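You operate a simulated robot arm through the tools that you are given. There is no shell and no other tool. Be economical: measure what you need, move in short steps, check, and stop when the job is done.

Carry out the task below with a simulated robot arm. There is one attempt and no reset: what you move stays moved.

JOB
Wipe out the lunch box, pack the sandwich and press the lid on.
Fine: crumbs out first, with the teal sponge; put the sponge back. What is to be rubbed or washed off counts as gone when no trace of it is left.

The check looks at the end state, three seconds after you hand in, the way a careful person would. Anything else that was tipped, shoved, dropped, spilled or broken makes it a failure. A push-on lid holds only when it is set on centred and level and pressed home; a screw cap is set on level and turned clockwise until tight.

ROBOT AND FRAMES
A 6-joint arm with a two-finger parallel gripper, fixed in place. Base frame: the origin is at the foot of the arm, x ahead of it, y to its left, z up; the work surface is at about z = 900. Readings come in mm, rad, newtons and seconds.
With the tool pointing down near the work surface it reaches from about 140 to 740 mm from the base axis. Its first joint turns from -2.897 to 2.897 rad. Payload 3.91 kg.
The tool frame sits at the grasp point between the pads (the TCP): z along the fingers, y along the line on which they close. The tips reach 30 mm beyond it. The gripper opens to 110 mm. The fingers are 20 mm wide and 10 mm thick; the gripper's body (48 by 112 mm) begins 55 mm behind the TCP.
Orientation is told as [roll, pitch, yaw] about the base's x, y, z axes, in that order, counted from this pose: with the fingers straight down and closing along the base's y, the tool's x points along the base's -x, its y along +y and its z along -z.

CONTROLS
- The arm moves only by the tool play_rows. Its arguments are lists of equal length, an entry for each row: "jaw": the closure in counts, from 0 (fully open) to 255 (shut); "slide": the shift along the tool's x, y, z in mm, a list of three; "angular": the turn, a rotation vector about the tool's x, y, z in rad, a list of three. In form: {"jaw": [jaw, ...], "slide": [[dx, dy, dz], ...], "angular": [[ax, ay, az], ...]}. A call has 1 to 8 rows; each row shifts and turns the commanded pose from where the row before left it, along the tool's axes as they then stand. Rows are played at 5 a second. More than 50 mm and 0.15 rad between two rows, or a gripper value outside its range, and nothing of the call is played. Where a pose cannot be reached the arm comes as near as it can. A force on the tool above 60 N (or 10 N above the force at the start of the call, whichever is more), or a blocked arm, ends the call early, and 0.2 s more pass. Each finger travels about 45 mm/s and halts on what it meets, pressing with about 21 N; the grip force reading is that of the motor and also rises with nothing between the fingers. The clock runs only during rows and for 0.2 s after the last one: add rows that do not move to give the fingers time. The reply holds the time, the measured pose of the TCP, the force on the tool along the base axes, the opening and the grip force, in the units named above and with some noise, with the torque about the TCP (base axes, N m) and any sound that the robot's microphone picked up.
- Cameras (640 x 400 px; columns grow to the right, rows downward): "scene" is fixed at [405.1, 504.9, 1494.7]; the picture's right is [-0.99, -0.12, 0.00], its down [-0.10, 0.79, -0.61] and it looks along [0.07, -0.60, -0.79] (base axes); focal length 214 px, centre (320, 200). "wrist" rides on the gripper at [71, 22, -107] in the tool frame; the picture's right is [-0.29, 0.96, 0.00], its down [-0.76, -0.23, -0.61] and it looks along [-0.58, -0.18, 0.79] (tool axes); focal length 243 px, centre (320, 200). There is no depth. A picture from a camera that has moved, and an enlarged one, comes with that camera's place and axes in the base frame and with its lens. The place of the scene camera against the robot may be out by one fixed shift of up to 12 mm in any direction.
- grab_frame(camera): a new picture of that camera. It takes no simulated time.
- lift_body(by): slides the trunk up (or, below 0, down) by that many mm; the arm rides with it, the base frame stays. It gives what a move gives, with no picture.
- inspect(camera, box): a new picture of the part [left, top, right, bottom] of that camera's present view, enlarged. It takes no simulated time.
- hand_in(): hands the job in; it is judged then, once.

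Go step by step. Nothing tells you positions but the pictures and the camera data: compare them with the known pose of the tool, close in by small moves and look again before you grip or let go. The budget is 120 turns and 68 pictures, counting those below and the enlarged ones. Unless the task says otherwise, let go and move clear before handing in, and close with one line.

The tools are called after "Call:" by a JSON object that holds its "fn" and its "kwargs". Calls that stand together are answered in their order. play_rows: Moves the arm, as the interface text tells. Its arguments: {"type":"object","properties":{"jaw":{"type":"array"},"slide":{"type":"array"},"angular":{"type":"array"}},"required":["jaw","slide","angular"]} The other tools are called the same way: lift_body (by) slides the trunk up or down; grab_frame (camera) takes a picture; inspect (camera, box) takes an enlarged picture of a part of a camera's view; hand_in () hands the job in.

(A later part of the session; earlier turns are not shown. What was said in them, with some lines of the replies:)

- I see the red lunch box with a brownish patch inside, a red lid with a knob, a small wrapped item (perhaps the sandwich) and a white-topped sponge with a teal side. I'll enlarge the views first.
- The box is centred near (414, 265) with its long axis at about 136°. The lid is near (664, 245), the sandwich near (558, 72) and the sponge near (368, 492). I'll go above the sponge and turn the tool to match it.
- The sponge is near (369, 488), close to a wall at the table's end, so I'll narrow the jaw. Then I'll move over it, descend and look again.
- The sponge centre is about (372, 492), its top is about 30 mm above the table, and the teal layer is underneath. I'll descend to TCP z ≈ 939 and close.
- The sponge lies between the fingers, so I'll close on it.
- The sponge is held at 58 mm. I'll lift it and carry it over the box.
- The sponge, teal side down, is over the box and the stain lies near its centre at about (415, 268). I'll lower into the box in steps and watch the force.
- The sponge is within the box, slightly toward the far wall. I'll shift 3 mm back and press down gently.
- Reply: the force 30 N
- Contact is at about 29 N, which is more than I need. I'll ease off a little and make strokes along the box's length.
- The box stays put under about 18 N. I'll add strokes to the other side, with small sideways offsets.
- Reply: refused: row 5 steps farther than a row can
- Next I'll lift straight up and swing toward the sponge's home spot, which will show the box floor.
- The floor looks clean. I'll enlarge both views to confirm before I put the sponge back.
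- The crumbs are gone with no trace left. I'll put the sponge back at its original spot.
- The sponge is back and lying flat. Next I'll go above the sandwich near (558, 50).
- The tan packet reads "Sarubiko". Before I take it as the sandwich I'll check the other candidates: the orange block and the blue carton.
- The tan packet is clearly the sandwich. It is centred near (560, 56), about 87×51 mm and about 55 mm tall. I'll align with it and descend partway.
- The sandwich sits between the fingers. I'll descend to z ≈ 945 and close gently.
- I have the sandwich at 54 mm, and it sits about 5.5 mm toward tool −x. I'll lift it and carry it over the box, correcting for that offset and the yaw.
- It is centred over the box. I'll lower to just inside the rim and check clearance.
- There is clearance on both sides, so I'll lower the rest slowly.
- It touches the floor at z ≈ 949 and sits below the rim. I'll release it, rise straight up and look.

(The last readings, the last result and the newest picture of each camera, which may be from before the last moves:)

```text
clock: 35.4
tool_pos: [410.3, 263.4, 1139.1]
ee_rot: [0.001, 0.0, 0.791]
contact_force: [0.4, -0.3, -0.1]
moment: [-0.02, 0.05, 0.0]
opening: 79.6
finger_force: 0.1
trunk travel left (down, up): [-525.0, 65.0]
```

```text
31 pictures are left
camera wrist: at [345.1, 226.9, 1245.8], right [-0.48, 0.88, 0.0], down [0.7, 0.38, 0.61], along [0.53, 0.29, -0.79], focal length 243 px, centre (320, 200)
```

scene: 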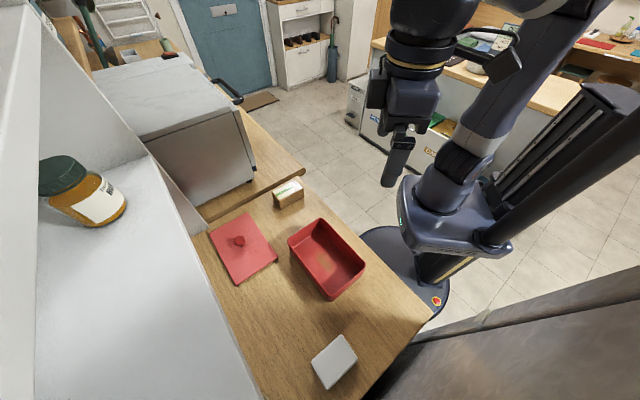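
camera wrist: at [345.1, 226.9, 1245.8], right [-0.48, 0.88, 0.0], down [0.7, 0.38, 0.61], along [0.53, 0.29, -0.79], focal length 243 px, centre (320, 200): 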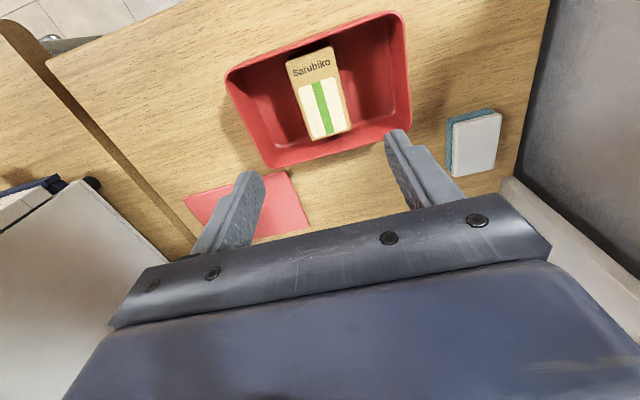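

The sandwich is packed flat. I'll measure the box rim from this view, where all four corners show.

Call:
{"fn": "inspect", "kwargs": {"camera": "wrist", "box": [210, 0, 430, 180]}}

Call:
{"fn": "inspect", "kwargs": {"camera": "scene", "box": [180, 190, 300, 300]}}

```text
2.22 times, centred on (320, 90) of wrist
camera zoom: at [345.1, 226.9, 1245.8], right [-0.48, 0.88, 0.0], down [0.7, 0.38, 0.61], along [0.53, 0.29, -0.79], focal length 539 px, centre (320, 444)
```

zoom: 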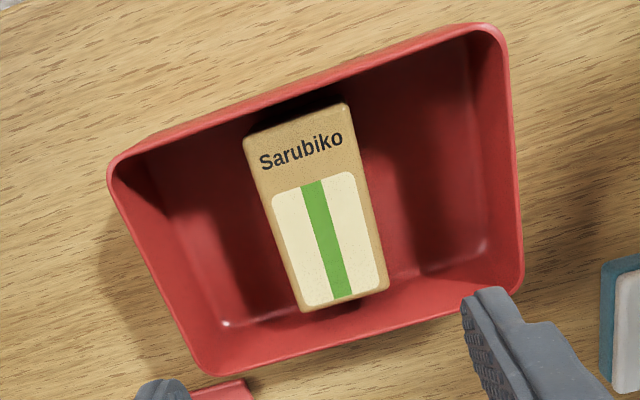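

```text
3.64 times, centred on (240, 245) of scene
camera zoom: at [405.1, 504.9, 1494.7], right [-0.99, -0.12, 0.0], down [-0.1, 0.79, -0.61], along [0.07, -0.6, -0.79], focal length 780 px, centre (611, 36)
```

zoom: 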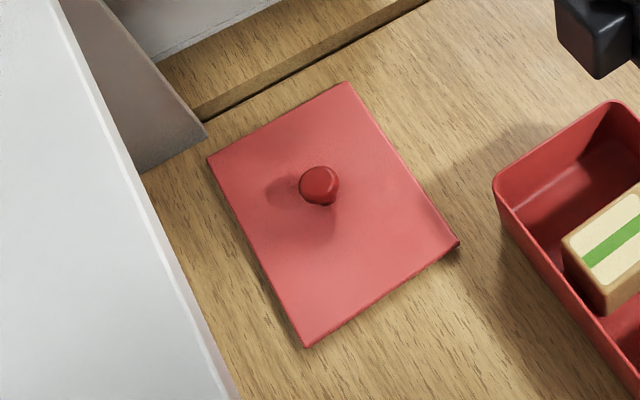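

The rim centre is about (415, 269) and the box is at 45°. The lid is at 45° too, with its knob near (663, 247). A hutch stands just behind it with its front plane at about x+y ≈ 995, so I'll stay high and stop short to measure the knob.

Call:
{"fn": "play_rows", "kwargs": {"jaw": [70, 70, 70, 70, 70], "slide": [[-27.3, -38.2, 0], [-27.3, -38.2, 0], [-27.3, -38.2, 0], [-27.3, -38.2, 0], [-27.3, -38.2, 0]], "angular": [[0, 0, 0], [0, 0, 0], [0, 0, 0], [0, 0, 0], [0, 0, 0]]}}

Call:
{"fn": "grab_frame", "kwargs": {"camera": "wrist"}}

Call:
{"fn": "grab_frame", "kwargs": {"camera": "scene"}}

```text
clock: 36.6
tool_pos: [641.4, 226.0, 1139.2]
ee_rot: [0.003, 0.002, 0.789]
contact_force: [-0.2, 1.1, -0.1]
moment: [0.01, -0.03, -0.01]
opening: 80.0
finger_force: 0.1
trunk travel left (down, up): [-525.0, 65.0]
```

```text
28 pictures are left
camera wrist: at [578.1, 190.3, 1245.4], right [-0.48, 0.88, 0.0], down [0.7, 0.38, 0.61], along [0.53, 0.29, -0.8], focal length 243 px, centre (320, 200)
```

wrist: 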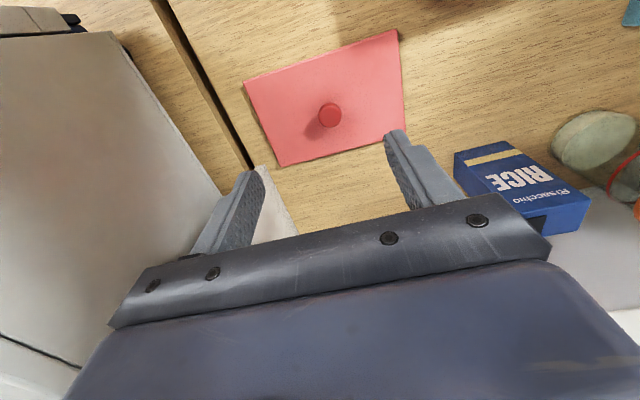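

```text
27 pictures are left
```

scene: 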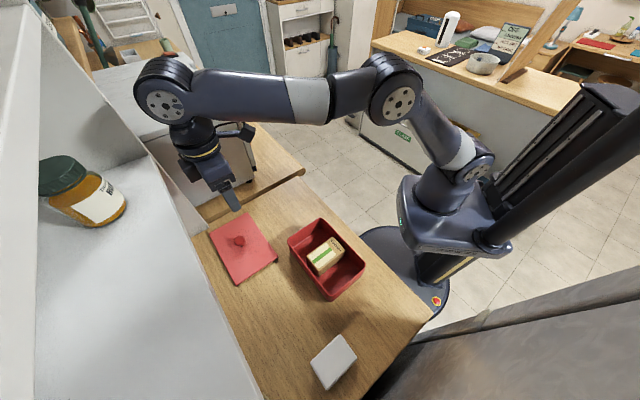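

The lid centre and knob are at about (660, 250). The wrist joint would come too close to the hutch with a vertical tool. I'll therefore tilt the tool about its closing axis so it leans toward the base, which keeps the pad planes unchanged. First I'll look at the knob's shape.

Call:
{"fn": "play_rows", "kwargs": {"jaw": [70, 70, 70], "slide": [[0, 0, 0], [0, 0, 0], [0, 0, 0]], "angular": [[0, -0.1, 0], [0, -0.1, 0], [0, -0.08, 0]]}}

Call:
{"fn": "inspect", "kwargs": {"camera": "wrist", "box": [220, 20, 460, 220]}}

```text
clock: 37.4
tool_pos: [642.3, 226.3, 1140.1]
ee_rot: [0.0, -0.28, 0.791]
contact_force: [0.4, 0.9, 0.5]
moment: [0.03, 0.0, 0.01]
opening: 79.7
finger_force: 0.0
trunk travel left (down, up): [-525.0, 65.0]
```

```text
2.00 times, centred on (340, 120) of wrist
camera zoom: at [558.2, 171.0, 1222.1], right [-0.48, 0.87, 0.08], down [0.56, 0.24, 0.79], along [0.67, 0.43, -0.6], focal length 485 px, centre (280, 360)
```

zoom: 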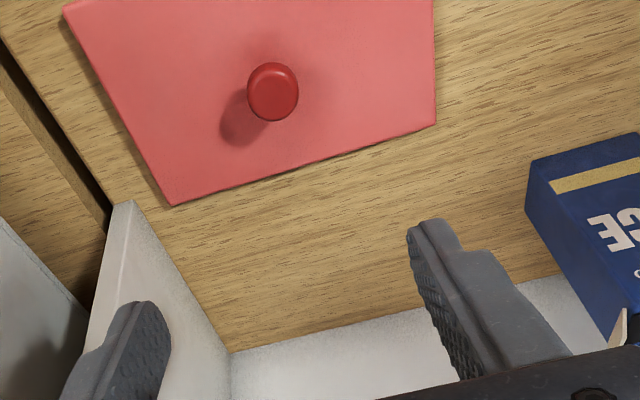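

The knob is about 29 mm wide at (660, 250), and the hutch lies behind it. I'll descend straight down to z ≈ 1000 on the tilted approach line.

Call:
{"fn": "play_rows", "kwargs": {"jaw": [100, 100, 100, 100], "slide": [[8.3, 1.05, 34], [8.3, 1.05, 34], [8.3, 1.05, 34], [8.3, 1.05, 34]], "angular": [[0, 0, 0], [0, 0, 0], [0, 0, 0], [0, 0, 0]]}}

Call:
{"fn": "grab_frame", "kwargs": {"camera": "wrist"}}

Call:
{"fn": "inspect", "kwargs": {"camera": "scene", "box": [130, 100, 310, 300]}}

```text
clock: 38.4
tool_pos: [643.4, 234.1, 998.7]
ee_rot: [0.001, -0.28, 0.792]
contact_force: [0.1, 0.4, 0.4]
moment: [-0.01, 0.01, -0.01]
opening: 66.8
finger_force: 0.1
trunk travel left (down, up): [-525.0, 65.0]
```

```text
25 pictures are left
camera wrist: at [559.5, 178.4, 1081.5], right [-0.48, 0.87, 0.08], down [0.56, 0.24, 0.79], along [0.67, 0.43, -0.6], focal length 243 px, centre (320, 200)
```

wrist: 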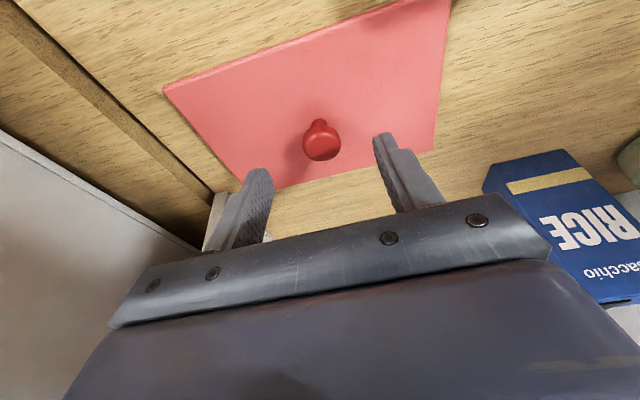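

```text
2.00 times, centred on (220, 200) of scene
camera zoom: at [405.1, 504.9, 1494.7], right [-0.99, -0.12, 0.0], down [-0.1, 0.79, -0.61], along [0.07, -0.6, -0.79], focal length 429 px, centre (520, 200)
```

zoom: 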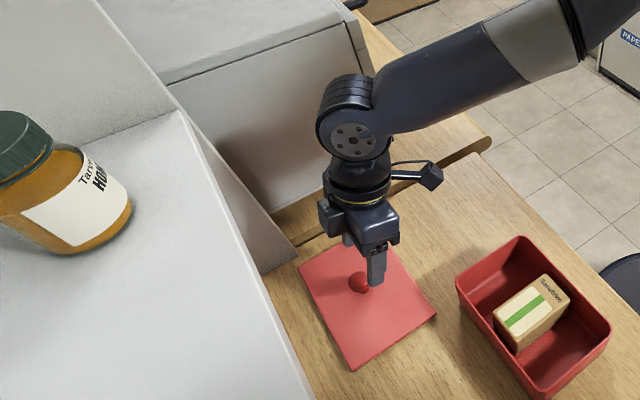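

The knob is centred between the fingers. I'll slide down the approach line to z ≈ 946 and check.

Call:
{"fn": "play_rows", "kwargs": {"jaw": [100, 100, 100, 100], "slide": [[-0.6, -0.2, 20], [-0.6, -0.2, 18], [-0.6, -0.2, 12], [0, 0, 5]], "angular": [[0, 0, 0], [0, 0, 0], [0, 0, 0], [0, 0, 0]]}}

Call:
{"fn": "inspect", "kwargs": {"camera": "wrist", "box": [220, 60, 460, 220]}}

Call:
{"fn": "inspect", "kwargs": {"camera": "scene", "box": [190, 150, 300, 290]}}

```text
clock: 39.4
tool_pos: [655.1, 245.4, 948.2]
ee_rot: [-0.001, -0.281, 0.789]
contact_force: [-0.1, 0.3, -0.8]
moment: [-0.02, -0.02, -0.01]
opening: 67.0
finger_force: 0.0
trunk travel left (down, up): [-525.0, 65.0]
```

```text
2.50 times, centred on (340, 140) of wrist
camera zoom: at [571.9, 190.1, 1030.2], right [-0.48, 0.87, 0.08], down [0.56, 0.24, 0.79], along [0.67, 0.43, -0.6], focal length 606 px, centre (270, 350)
```

zoom: 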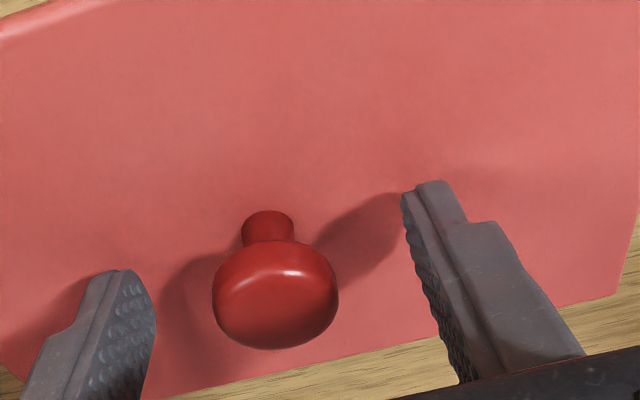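

```text
2.86 times, centred on (245, 220) of scene
camera zoom: at [405.1, 504.9, 1494.7], right [-0.99, -0.12, 0.0], down [-0.1, 0.79, -0.61], along [0.07, -0.6, -0.79], focal length 613 px, centre (534, 143)
```

zoom: 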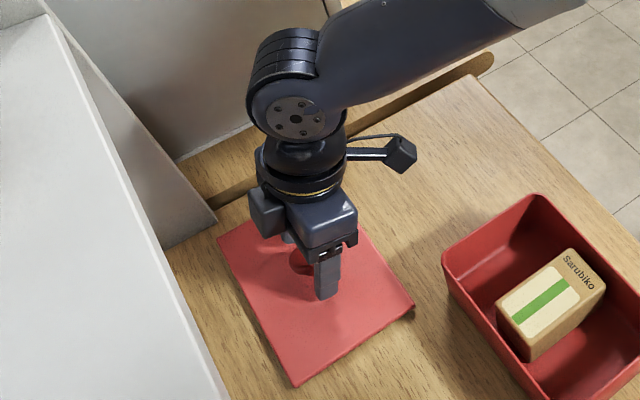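

The knob head is between the pads and everything is clear of the hutch. I'll close on it.

Call:
{"fn": "play_rows", "kwargs": {"jaw": [140, 180, 220, 220, 220], "slide": [[0, 0, 0], [0, 0, 0], [0, 0, 0], [0, 0, 0], [0, 0, 0]], "angular": [[0, 0, 0], [0, 0, 0], [0, 0, 0], [0, 0, 0], [0, 0, 0]]}}

Call:
{"fn": "inspect", "kwargs": {"camera": "wrist", "box": [180, 20, 480, 220]}}

```text
clock: 40.6
tool_pos: [655.3, 245.3, 947.7]
ee_rot: [0.0, -0.279, 0.791]
contact_force: [0.7, -0.3, 0.0]
moment: [0.03, -0.02, -0.02]
opening: 28.7
finger_force: 20.8
trunk travel left (down, up): [-525.0, 65.0]
```

```text
2.00 times, centred on (330, 120) of wrist
camera zoom: at [571.8, 189.9, 1030.1], right [-0.48, 0.87, 0.08], down [0.56, 0.24, 0.79], along [0.67, 0.43, -0.6], focal length 485 px, centre (300, 360)
```

zoom: 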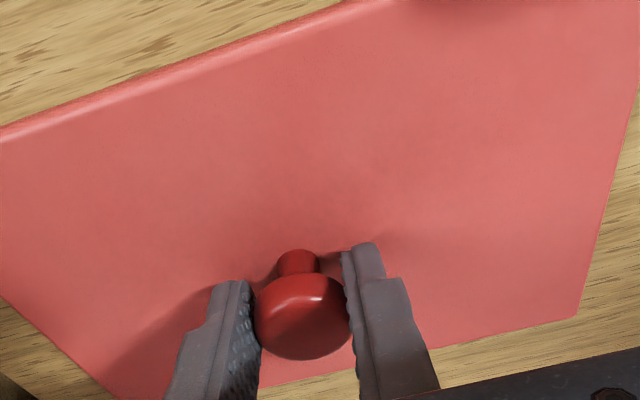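

I have a firm grip on the knob at 28.7 mm. I'll lift straight up a little and check that the lid stays level.

Call:
{"fn": "play_rows", "kwargs": {"jaw": [220, 220, 220, 220], "slide": [[-1.4, 0, -4.8], [-4.1, 0, -14.4], [-5.5, 0, -19.2], [-5.5, 0, -19.2]], "angular": [[0, 0, 0], [0, 0, 0], [0, 0, 0], [0, 0, 0]]}}

Call:
{"fn": "inspect", "kwargs": {"camera": "scene", "box": [180, 150, 380, 310]}}

Call:
{"fn": "grab_frame", "kwargs": {"camera": "wrist"}}

```text
clock: 41.6
tool_pos: [655.9, 246.0, 1007.5]
ee_rot: [0.0, -0.278, 0.793]
contact_force: [0.1, 0.0, 0.3]
moment: [0.0, -0.02, -0.01]
opening: 29.2
finger_force: 21.1
trunk travel left (down, up): [-525.0, 65.0]
```

```text
2.50 times, centred on (280, 230) of scene
camera zoom: at [405.1, 504.9, 1494.7], right [-0.99, -0.12, 0.0], down [-0.1, 0.79, -0.61], along [0.07, -0.6, -0.79], focal length 536 px, centre (420, 125)
```

zoom: 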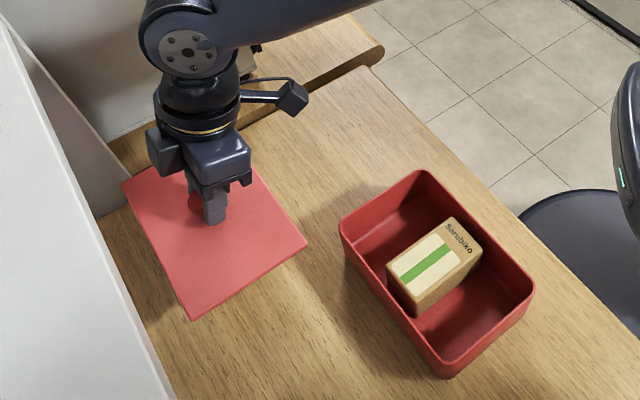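

```text
19 pictures are left
camera wrist: at [571.3, 189.9, 1089.7], right [-0.48, 0.87, 0.08], down [0.56, 0.24, 0.79], along [0.67, 0.43, -0.6], focal length 243 px, centre (320, 200)
```

wrist: 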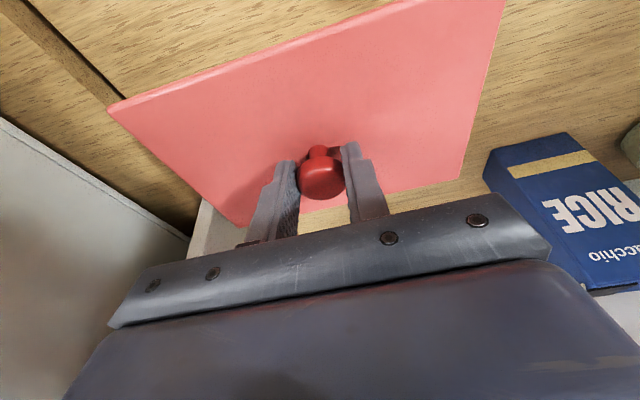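

The lid is held level. I'll raise it a bit more and carry it over the box, keeping the tilt constant.

Call:
{"fn": "play_rows", "kwargs": {"jaw": [220, 220, 220, 220, 220, 220, 220], "slide": [[-8.3, 0, -28.8], [25.6, 31.2, -7.33], [25.6, 31.2, -7.33], [25.6, 31.2, -7.33], [25.6, 31.2, -7.33], [25.6, 31.2, -7.33], [25.6, 31.2, -7.33]], "angular": [[0, 0, 0], [0, 0, 0], [0, 0, 0], [0, 0, 0], [0, 0, 0], [0, 0, 0], [0, 0, 0]]}}

Call:
{"fn": "inspect", "kwargs": {"camera": "scene", "box": [250, 190, 400, 310]}}

```text
clock: 43.2
tool_pos: [409.5, 263.2, 1039.7]
ee_rot: [0.001, -0.28, 0.791]
contact_force: [0.7, -0.6, 0.1]
moment: [0.01, 0.02, -0.01]
opening: 28.7
finger_force: 21.3
trunk travel left (down, up): [-525.0, 65.0]
```

```text
3.33 times, centred on (325, 250) of scene
camera zoom: at [405.1, 504.9, 1494.7], right [-0.99, -0.12, 0.0], down [-0.1, 0.79, -0.61], along [0.07, -0.6, -0.79], focal length 715 px, centre (303, 33)
```

zoom: 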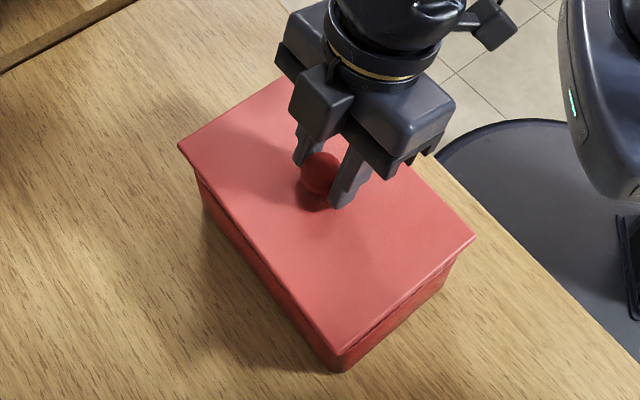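

The lid is over the box. I'll lower it to about 9 mm above the rim and compare edges from both cameras.

Call:
{"fn": "play_rows", "kwargs": {"jaw": [220, 220], "slide": [[4.7, 0, 16.4], [3.0, 0, 10.5]], "angular": [[0, 0, 0], [0, 0, 0]]}}

Call:
{"fn": "inspect", "kwargs": {"camera": "scene", "box": [280, 200, 380, 310]}}

Call:
{"fn": "grab_frame", "kwargs": {"camera": "wrist"}}

```text
clock: 43.8
tool_pos: [409.7, 264.1, 1009.6]
ee_rot: [0.0, -0.28, 0.79]
contact_force: [-1.6, 0.1, 2.7]
moment: [-0.14, 0.2, -0.01]
opening: 28.9
finger_force: 21.1
trunk travel left (down, up): [-525.0, 65.0]
heard: snap
```

```text
3.64 times, centred on (330, 255) of scene
camera zoom: at [405.1, 504.9, 1494.7], right [-0.99, -0.12, 0.0], down [-0.1, 0.79, -0.61], along [0.07, -0.6, -0.79], focal length 780 px, centre (284, 0)
```

zoom: 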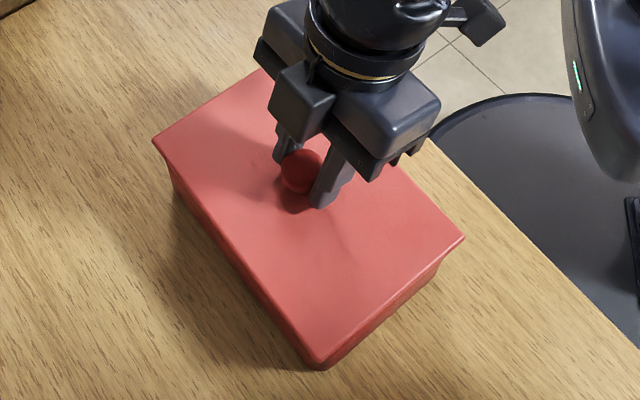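

```text
16 pictures are left
camera wrist: at [325.6, 208.0, 1092.2], right [-0.48, 0.87, 0.08], down [0.56, 0.24, 0.79], along [0.67, 0.43, -0.6], focal length 243 px, centre (320, 200)
```

wrist: 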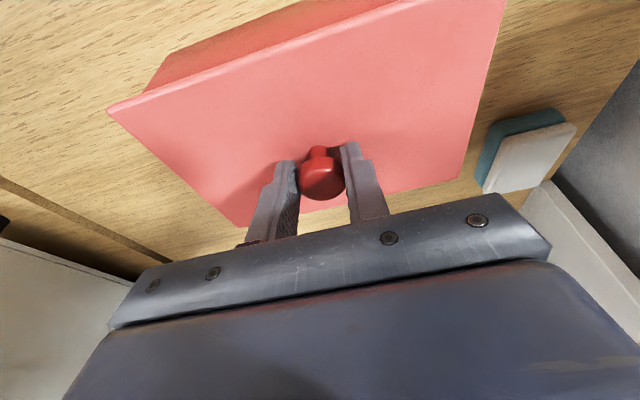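

A snap sounded at light contact, so the lid may have engaged. I'll push down a little more in the current grip and check.

Call:
{"fn": "play_rows", "kwargs": {"jaw": [220, 220, 220], "slide": [[0.4, 0, 1.4], [0.4, 0, 1.4], [0, 0, 0]], "angular": [[0, 0, 0], [0, 0, 0], [0, 0, 0]]}}

Call:
{"fn": "inspect", "kwargs": {"camera": "scene", "box": [285, 220, 375, 300]}}

```text
clock: 44.6
tool_pos: [409.6, 263.9, 1008.1]
ee_rot: [-0.002, -0.286, 0.789]
contact_force: [-1.9, 0.4, 24.2]
moment: [0.21, -0.11, -0.03]
opening: 29.0
finger_force: 20.8
trunk travel left (down, up): [-525.0, 65.0]
```

```text
5.00 times, centred on (330, 260) of scene
camera zoom: at [405.1, 504.9, 1494.7], right [-0.99, -0.12, 0.0], down [-0.1, 0.79, -0.61], along [0.07, -0.6, -0.79], focal length 1072 px, centre (270, -100)
```

zoom: 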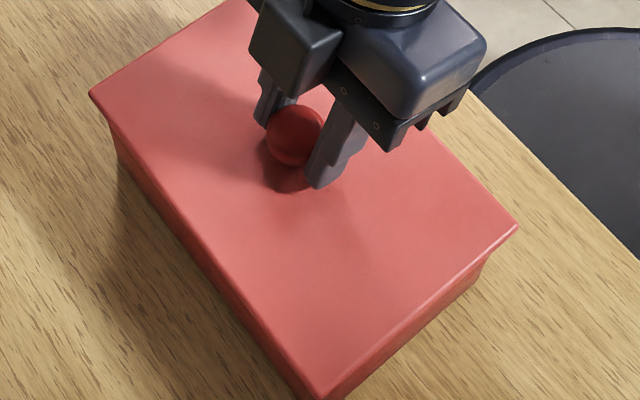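

It is seated firmly at 24 N with no further travel. I'll ease off, release and back away to look at the seam.

Call:
{"fn": "play_rows", "kwargs": {"jaw": [220, 120, 100, 100, 100], "slide": [[-0.7, 0, -2.3], [0, 0, 0], [0, 0, 0], [0, 0, 0], [0, 0, 0]], "angular": [[0, 0, 0], [0, 0, 0], [0, 0, 0], [0, 0, 0], [0, 0, 0]]}}

Call:
{"fn": "play_rows", "kwargs": {"jaw": [100, 100, 100, 100], "slide": [[0, 0, -20], [0, 0, -30], [0, 0, -30], [0, 0, -20]], "angular": [[0, 0, 0], [0, 0, 0], [0, 0, 0], [0, 0, 0]]}}

Call:
{"fn": "inspect", "kwargs": {"camera": "scene", "box": [275, 200, 385, 310]}}

Call:
{"fn": "grab_frame", "kwargs": {"camera": "wrist"}}

```text
clock: 45.8
tool_pos: [410.6, 263.0, 1008.9]
ee_rot: [0.0, -0.279, 0.79]
contact_force: [0.4, 0.2, 0.2]
moment: [-0.02, -0.01, 0.03]
opening: 66.9
finger_force: 0.0
trunk travel left (down, up): [-525.0, 65.0]
```

```text
clock: 46.8
tool_pos: [390.5, 243.8, 1104.4]
ee_rot: [0.0, -0.28, 0.791]
contact_force: [0.4, 0.6, 0.1]
moment: [-0.01, 0.03, 0.0]
opening: 66.7
finger_force: 0.1
trunk travel left (down, up): [-525.0, 65.0]
```

```text
3.64 times, centred on (330, 255) of scene
camera zoom: at [405.1, 504.9, 1494.7], right [-0.99, -0.12, 0.0], down [-0.1, 0.79, -0.61], along [0.07, -0.6, -0.79], focal length 780 px, centre (284, 0)
```

zoom: 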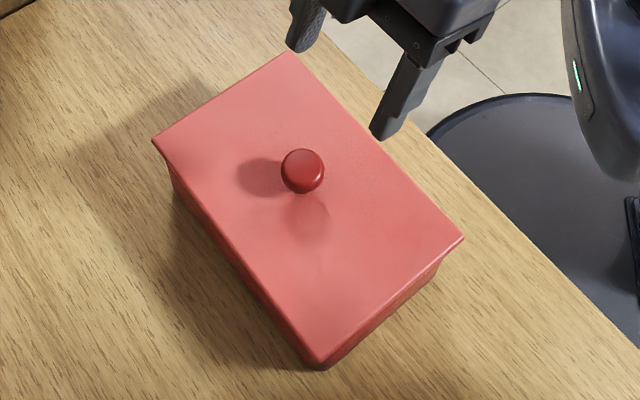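

```text
13 pictures are left
camera wrist: at [306.9, 188.1, 1187.0], right [-0.48, 0.87, 0.08], down [0.56, 0.24, 0.79], along [0.67, 0.43, -0.6], focal length 243 px, centre (320, 200)
```

wrist: 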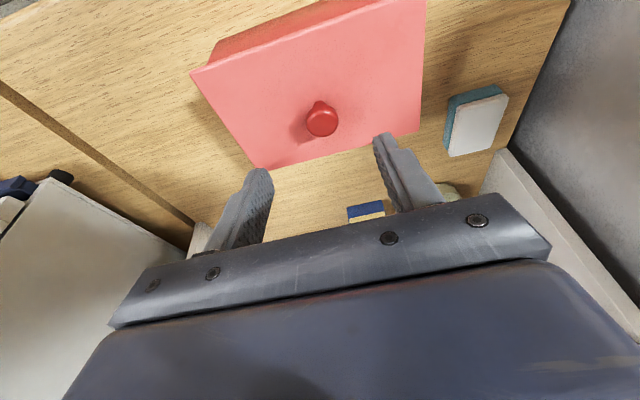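

Call:
{"fn": "inspect", "kwargs": {"camera": "wrist", "box": [170, 0, 440, 180]}}

```text
2.22 times, centred on (305, 90) of wrist
camera zoom: at [306.9, 188.1, 1187.0], right [-0.48, 0.87, 0.08], down [0.56, 0.24, 0.79], along [0.67, 0.43, -0.6], focal length 539 px, centre (353, 444)
```

zoom: 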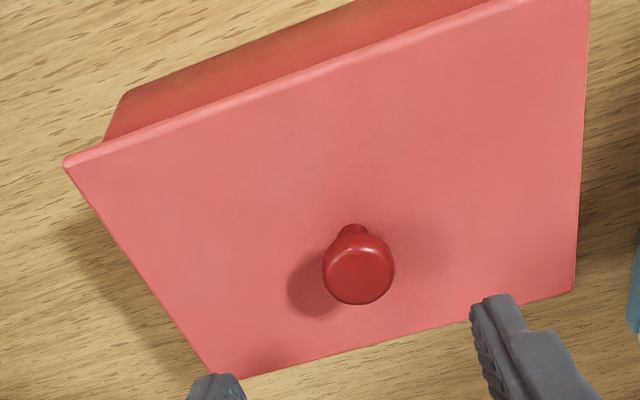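

The lid sits centred and level. To be sure it's home, I'll straighten the tool, close the fingers and press once on top of the knob at about (414.4, 268.6).

Call:
{"fn": "play_rows", "kwargs": {"jaw": [255, 255, 255, 255, 255, 255], "slide": [[0, 0, 0], [0, 0, 0], [-17.2, 0.2, 0], [-17.2, 0.2, 0], [0, 0, 20], [0, 0, 20]], "angular": [[0, 0.14, 0], [0, 0.14, 0], [0, 0, 0], [0, 0, 0], [0, 0, 0], [0, 0, 0]]}}

Call:
{"fn": "grab_frame", "kwargs": {"camera": "wrist"}}

Call:
{"fn": "inspect", "kwargs": {"camera": "scene", "box": [275, 200, 385, 310]}}

```text
clock: 48.2
tool_pos: [415.1, 268.1, 1064.8]
ee_rot: [-0.001, 0.0, 0.791]
contact_force: [-0.7, 0.2, -0.2]
moment: [0.01, 0.01, -0.03]
opening: 0.0
finger_force: 21.0
trunk travel left (down, up): [-525.0, 65.0]
```

```text
11 pictures are left
camera wrist: at [349.6, 231.9, 1170.9], right [-0.48, 0.88, 0.0], down [0.7, 0.38, 0.61], along [0.53, 0.29, -0.79], focal length 243 px, centre (320, 200)
```

wrist: 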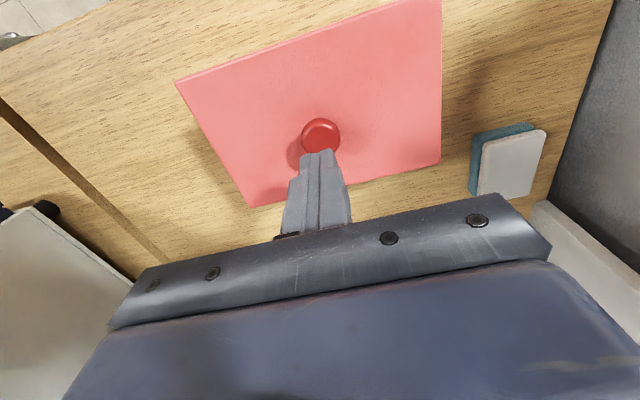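

```text
3.64 times, centred on (330, 255) of scene
camera zoom: at [405.1, 504.9, 1494.7], right [-0.99, -0.12, 0.0], down [-0.1, 0.79, -0.61], along [0.07, -0.6, -0.79], focal length 780 px, centre (284, 0)
```

zoom: 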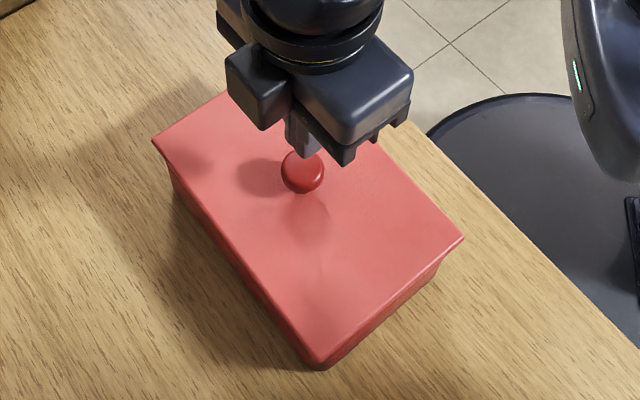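

The fingertips are right over the knob. I'll press down gradually.

Call:
{"fn": "play_rows", "kwargs": {"jaw": [255, 255, 255, 255, 255, 255, 255], "slide": [[0, 0, 20], [0, 0, 12], [0, 0, 5], [0, 0, 2], [0, 0, 2], [0, 0, 1.5], [0, 0, 1.5]], "angular": [[0, 0, 0], [0, 0, 0], [0, 0, 0], [0, 0, 0], [0, 0, 0], [0, 0, 0], [0, 0, 0]]}}

```text
clock: 49.3
tool_pos: [414.9, 268.3, 1033.4]
ee_rot: [-0.002, -0.016, 0.789]
contact_force: [-10.6, -6.2, 30.2]
moment: [-0.32, 0.45, -0.04]
opening: 0.0
finger_force: 21.1
trunk travel left (down, up): [-525.0, 65.0]
stopped in row 5: the force on the tool passed its limit at 64 N (the readings are from after the stop); the commanded pose is now the measured one
```

I pressed to 64 N with no further give, so the lid is home. I'll rise clear and check the end state.

Call:
{"fn": "play_rows", "kwargs": {"jaw": [255, 255, 255, 255, 255], "slide": [[0, 0, -5], [0, 0, -35], [0, 0, -40], [20, 0, -40], [20, 0, -40]], "angular": [[0, 0, 0], [0, 0, 0], [0, 0, 0], [0, 0, 0], [0, 0, 0]]}}

Call:
{"fn": "inspect", "kwargs": {"camera": "scene", "box": [275, 200, 385, 310]}}

Call:
{"fn": "grab_frame", "kwargs": {"camera": "scene"}}

Call:
{"fn": "grab_frame", "kwargs": {"camera": "wrist"}}

```text
clock: 50.5
tool_pos: [386.8, 240.3, 1190.1]
ee_rot: [-0.003, -0.012, 0.791]
contact_force: [-0.2, 0.1, -0.6]
moment: [-0.03, 0.0, 0.0]
opening: 0.0
finger_force: 21.1
trunk travel left (down, up): [-525.0, 65.0]
```

```text
3.64 times, centred on (330, 255) of scene
camera zoom: at [405.1, 504.9, 1494.7], right [-0.99, -0.12, 0.0], down [-0.1, 0.79, -0.61], along [0.07, -0.6, -0.79], focal length 780 px, centre (284, 0)
```

zoom: 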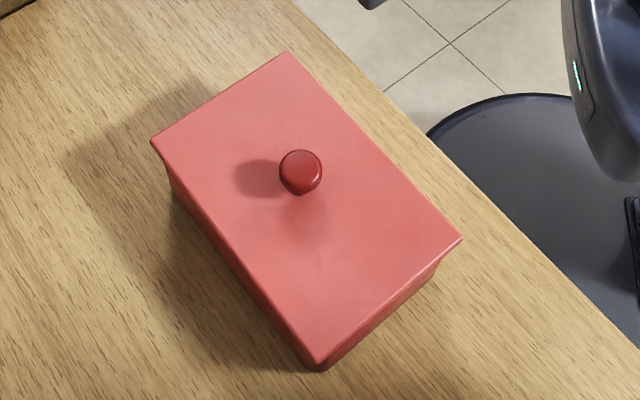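

```text
8 pictures are left
```

scene: 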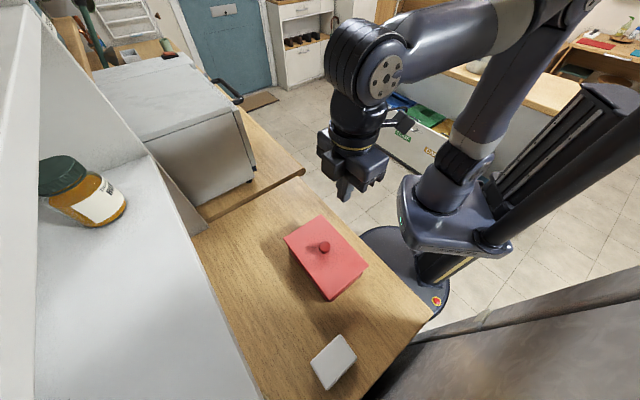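

```text
7 pictures are left
camera wrist: at [320.1, 203.1, 1295.0], right [-0.48, 0.88, 0.0], down [0.69, 0.37, 0.62], along [0.54, 0.3, -0.79], focal length 243 px, centre (320, 200)
```

wrist: 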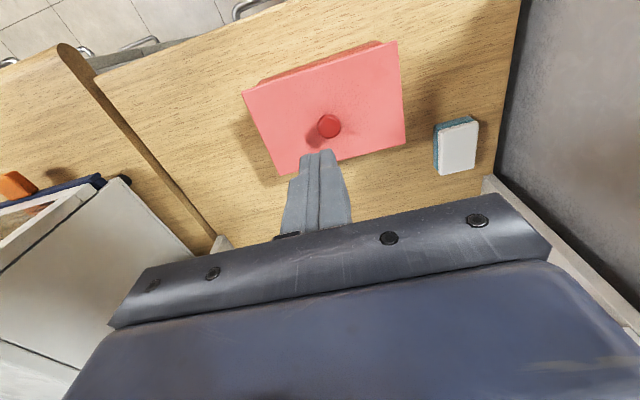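

The lid seems to have shifted a couple of pixels during the press, so I'll look closer at the seam.

Call:
{"fn": "inspect", "kwargs": {"camera": "scene", "box": [310, 250, 375, 305]}}

Call:
{"fn": "inspect", "kwargs": {"camera": "wrist", "box": [230, 30, 420, 180]}}

```text
7.27 times, centred on (342, 278) of scene
camera zoom: at [405.1, 504.9, 1494.7], right [-0.99, -0.12, 0.0], down [-0.1, 0.79, -0.61], along [0.07, -0.6, -0.79], focal length 1560 px, centre (156, -364)
```

zoom: 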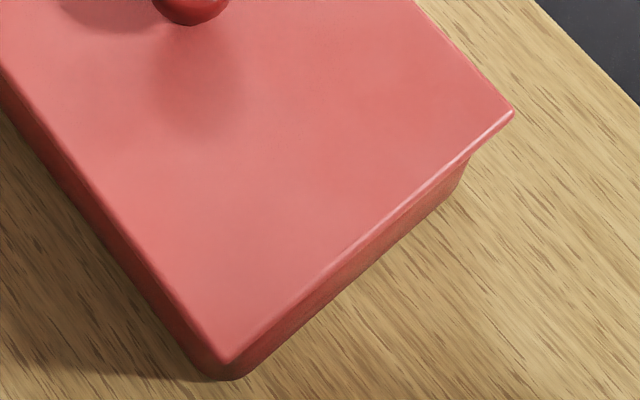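

```text
2.67 times, centred on (325, 105) of wrist
camera zoom: at [320.1, 203.1, 1295.0], right [-0.48, 0.88, 0.0], down [0.69, 0.37, 0.62], along [0.54, 0.3, -0.79], focal length 647 px, centre (307, 453)
```

zoom: 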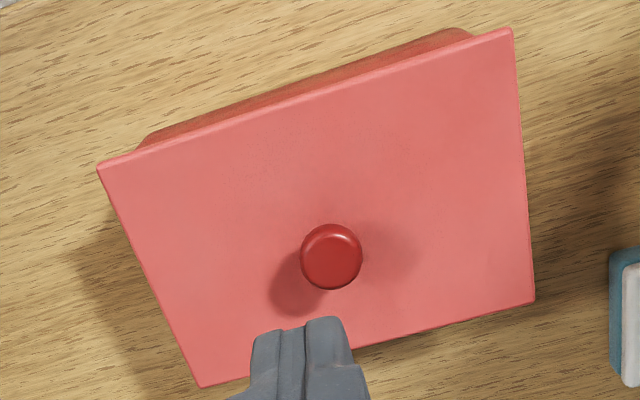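

The lunch box is wiped clean with no trace of crumbs left, the sandwich is packed, and the sponge is back in its place. The lid is centred and level within what the pictures show: its overhang is equal at both ends and its opposite edges match. It snapped on and was pressed to 64 N. The arm is clear, so I'm handing in.

Call:
{"fn": "hand_in", "kwargs": {}}

```text
The job is handed in.
```

The box is wiped clean, the sandwich is packed, the lid is snapped on and pressed home, and the teal sponge is back where it was.
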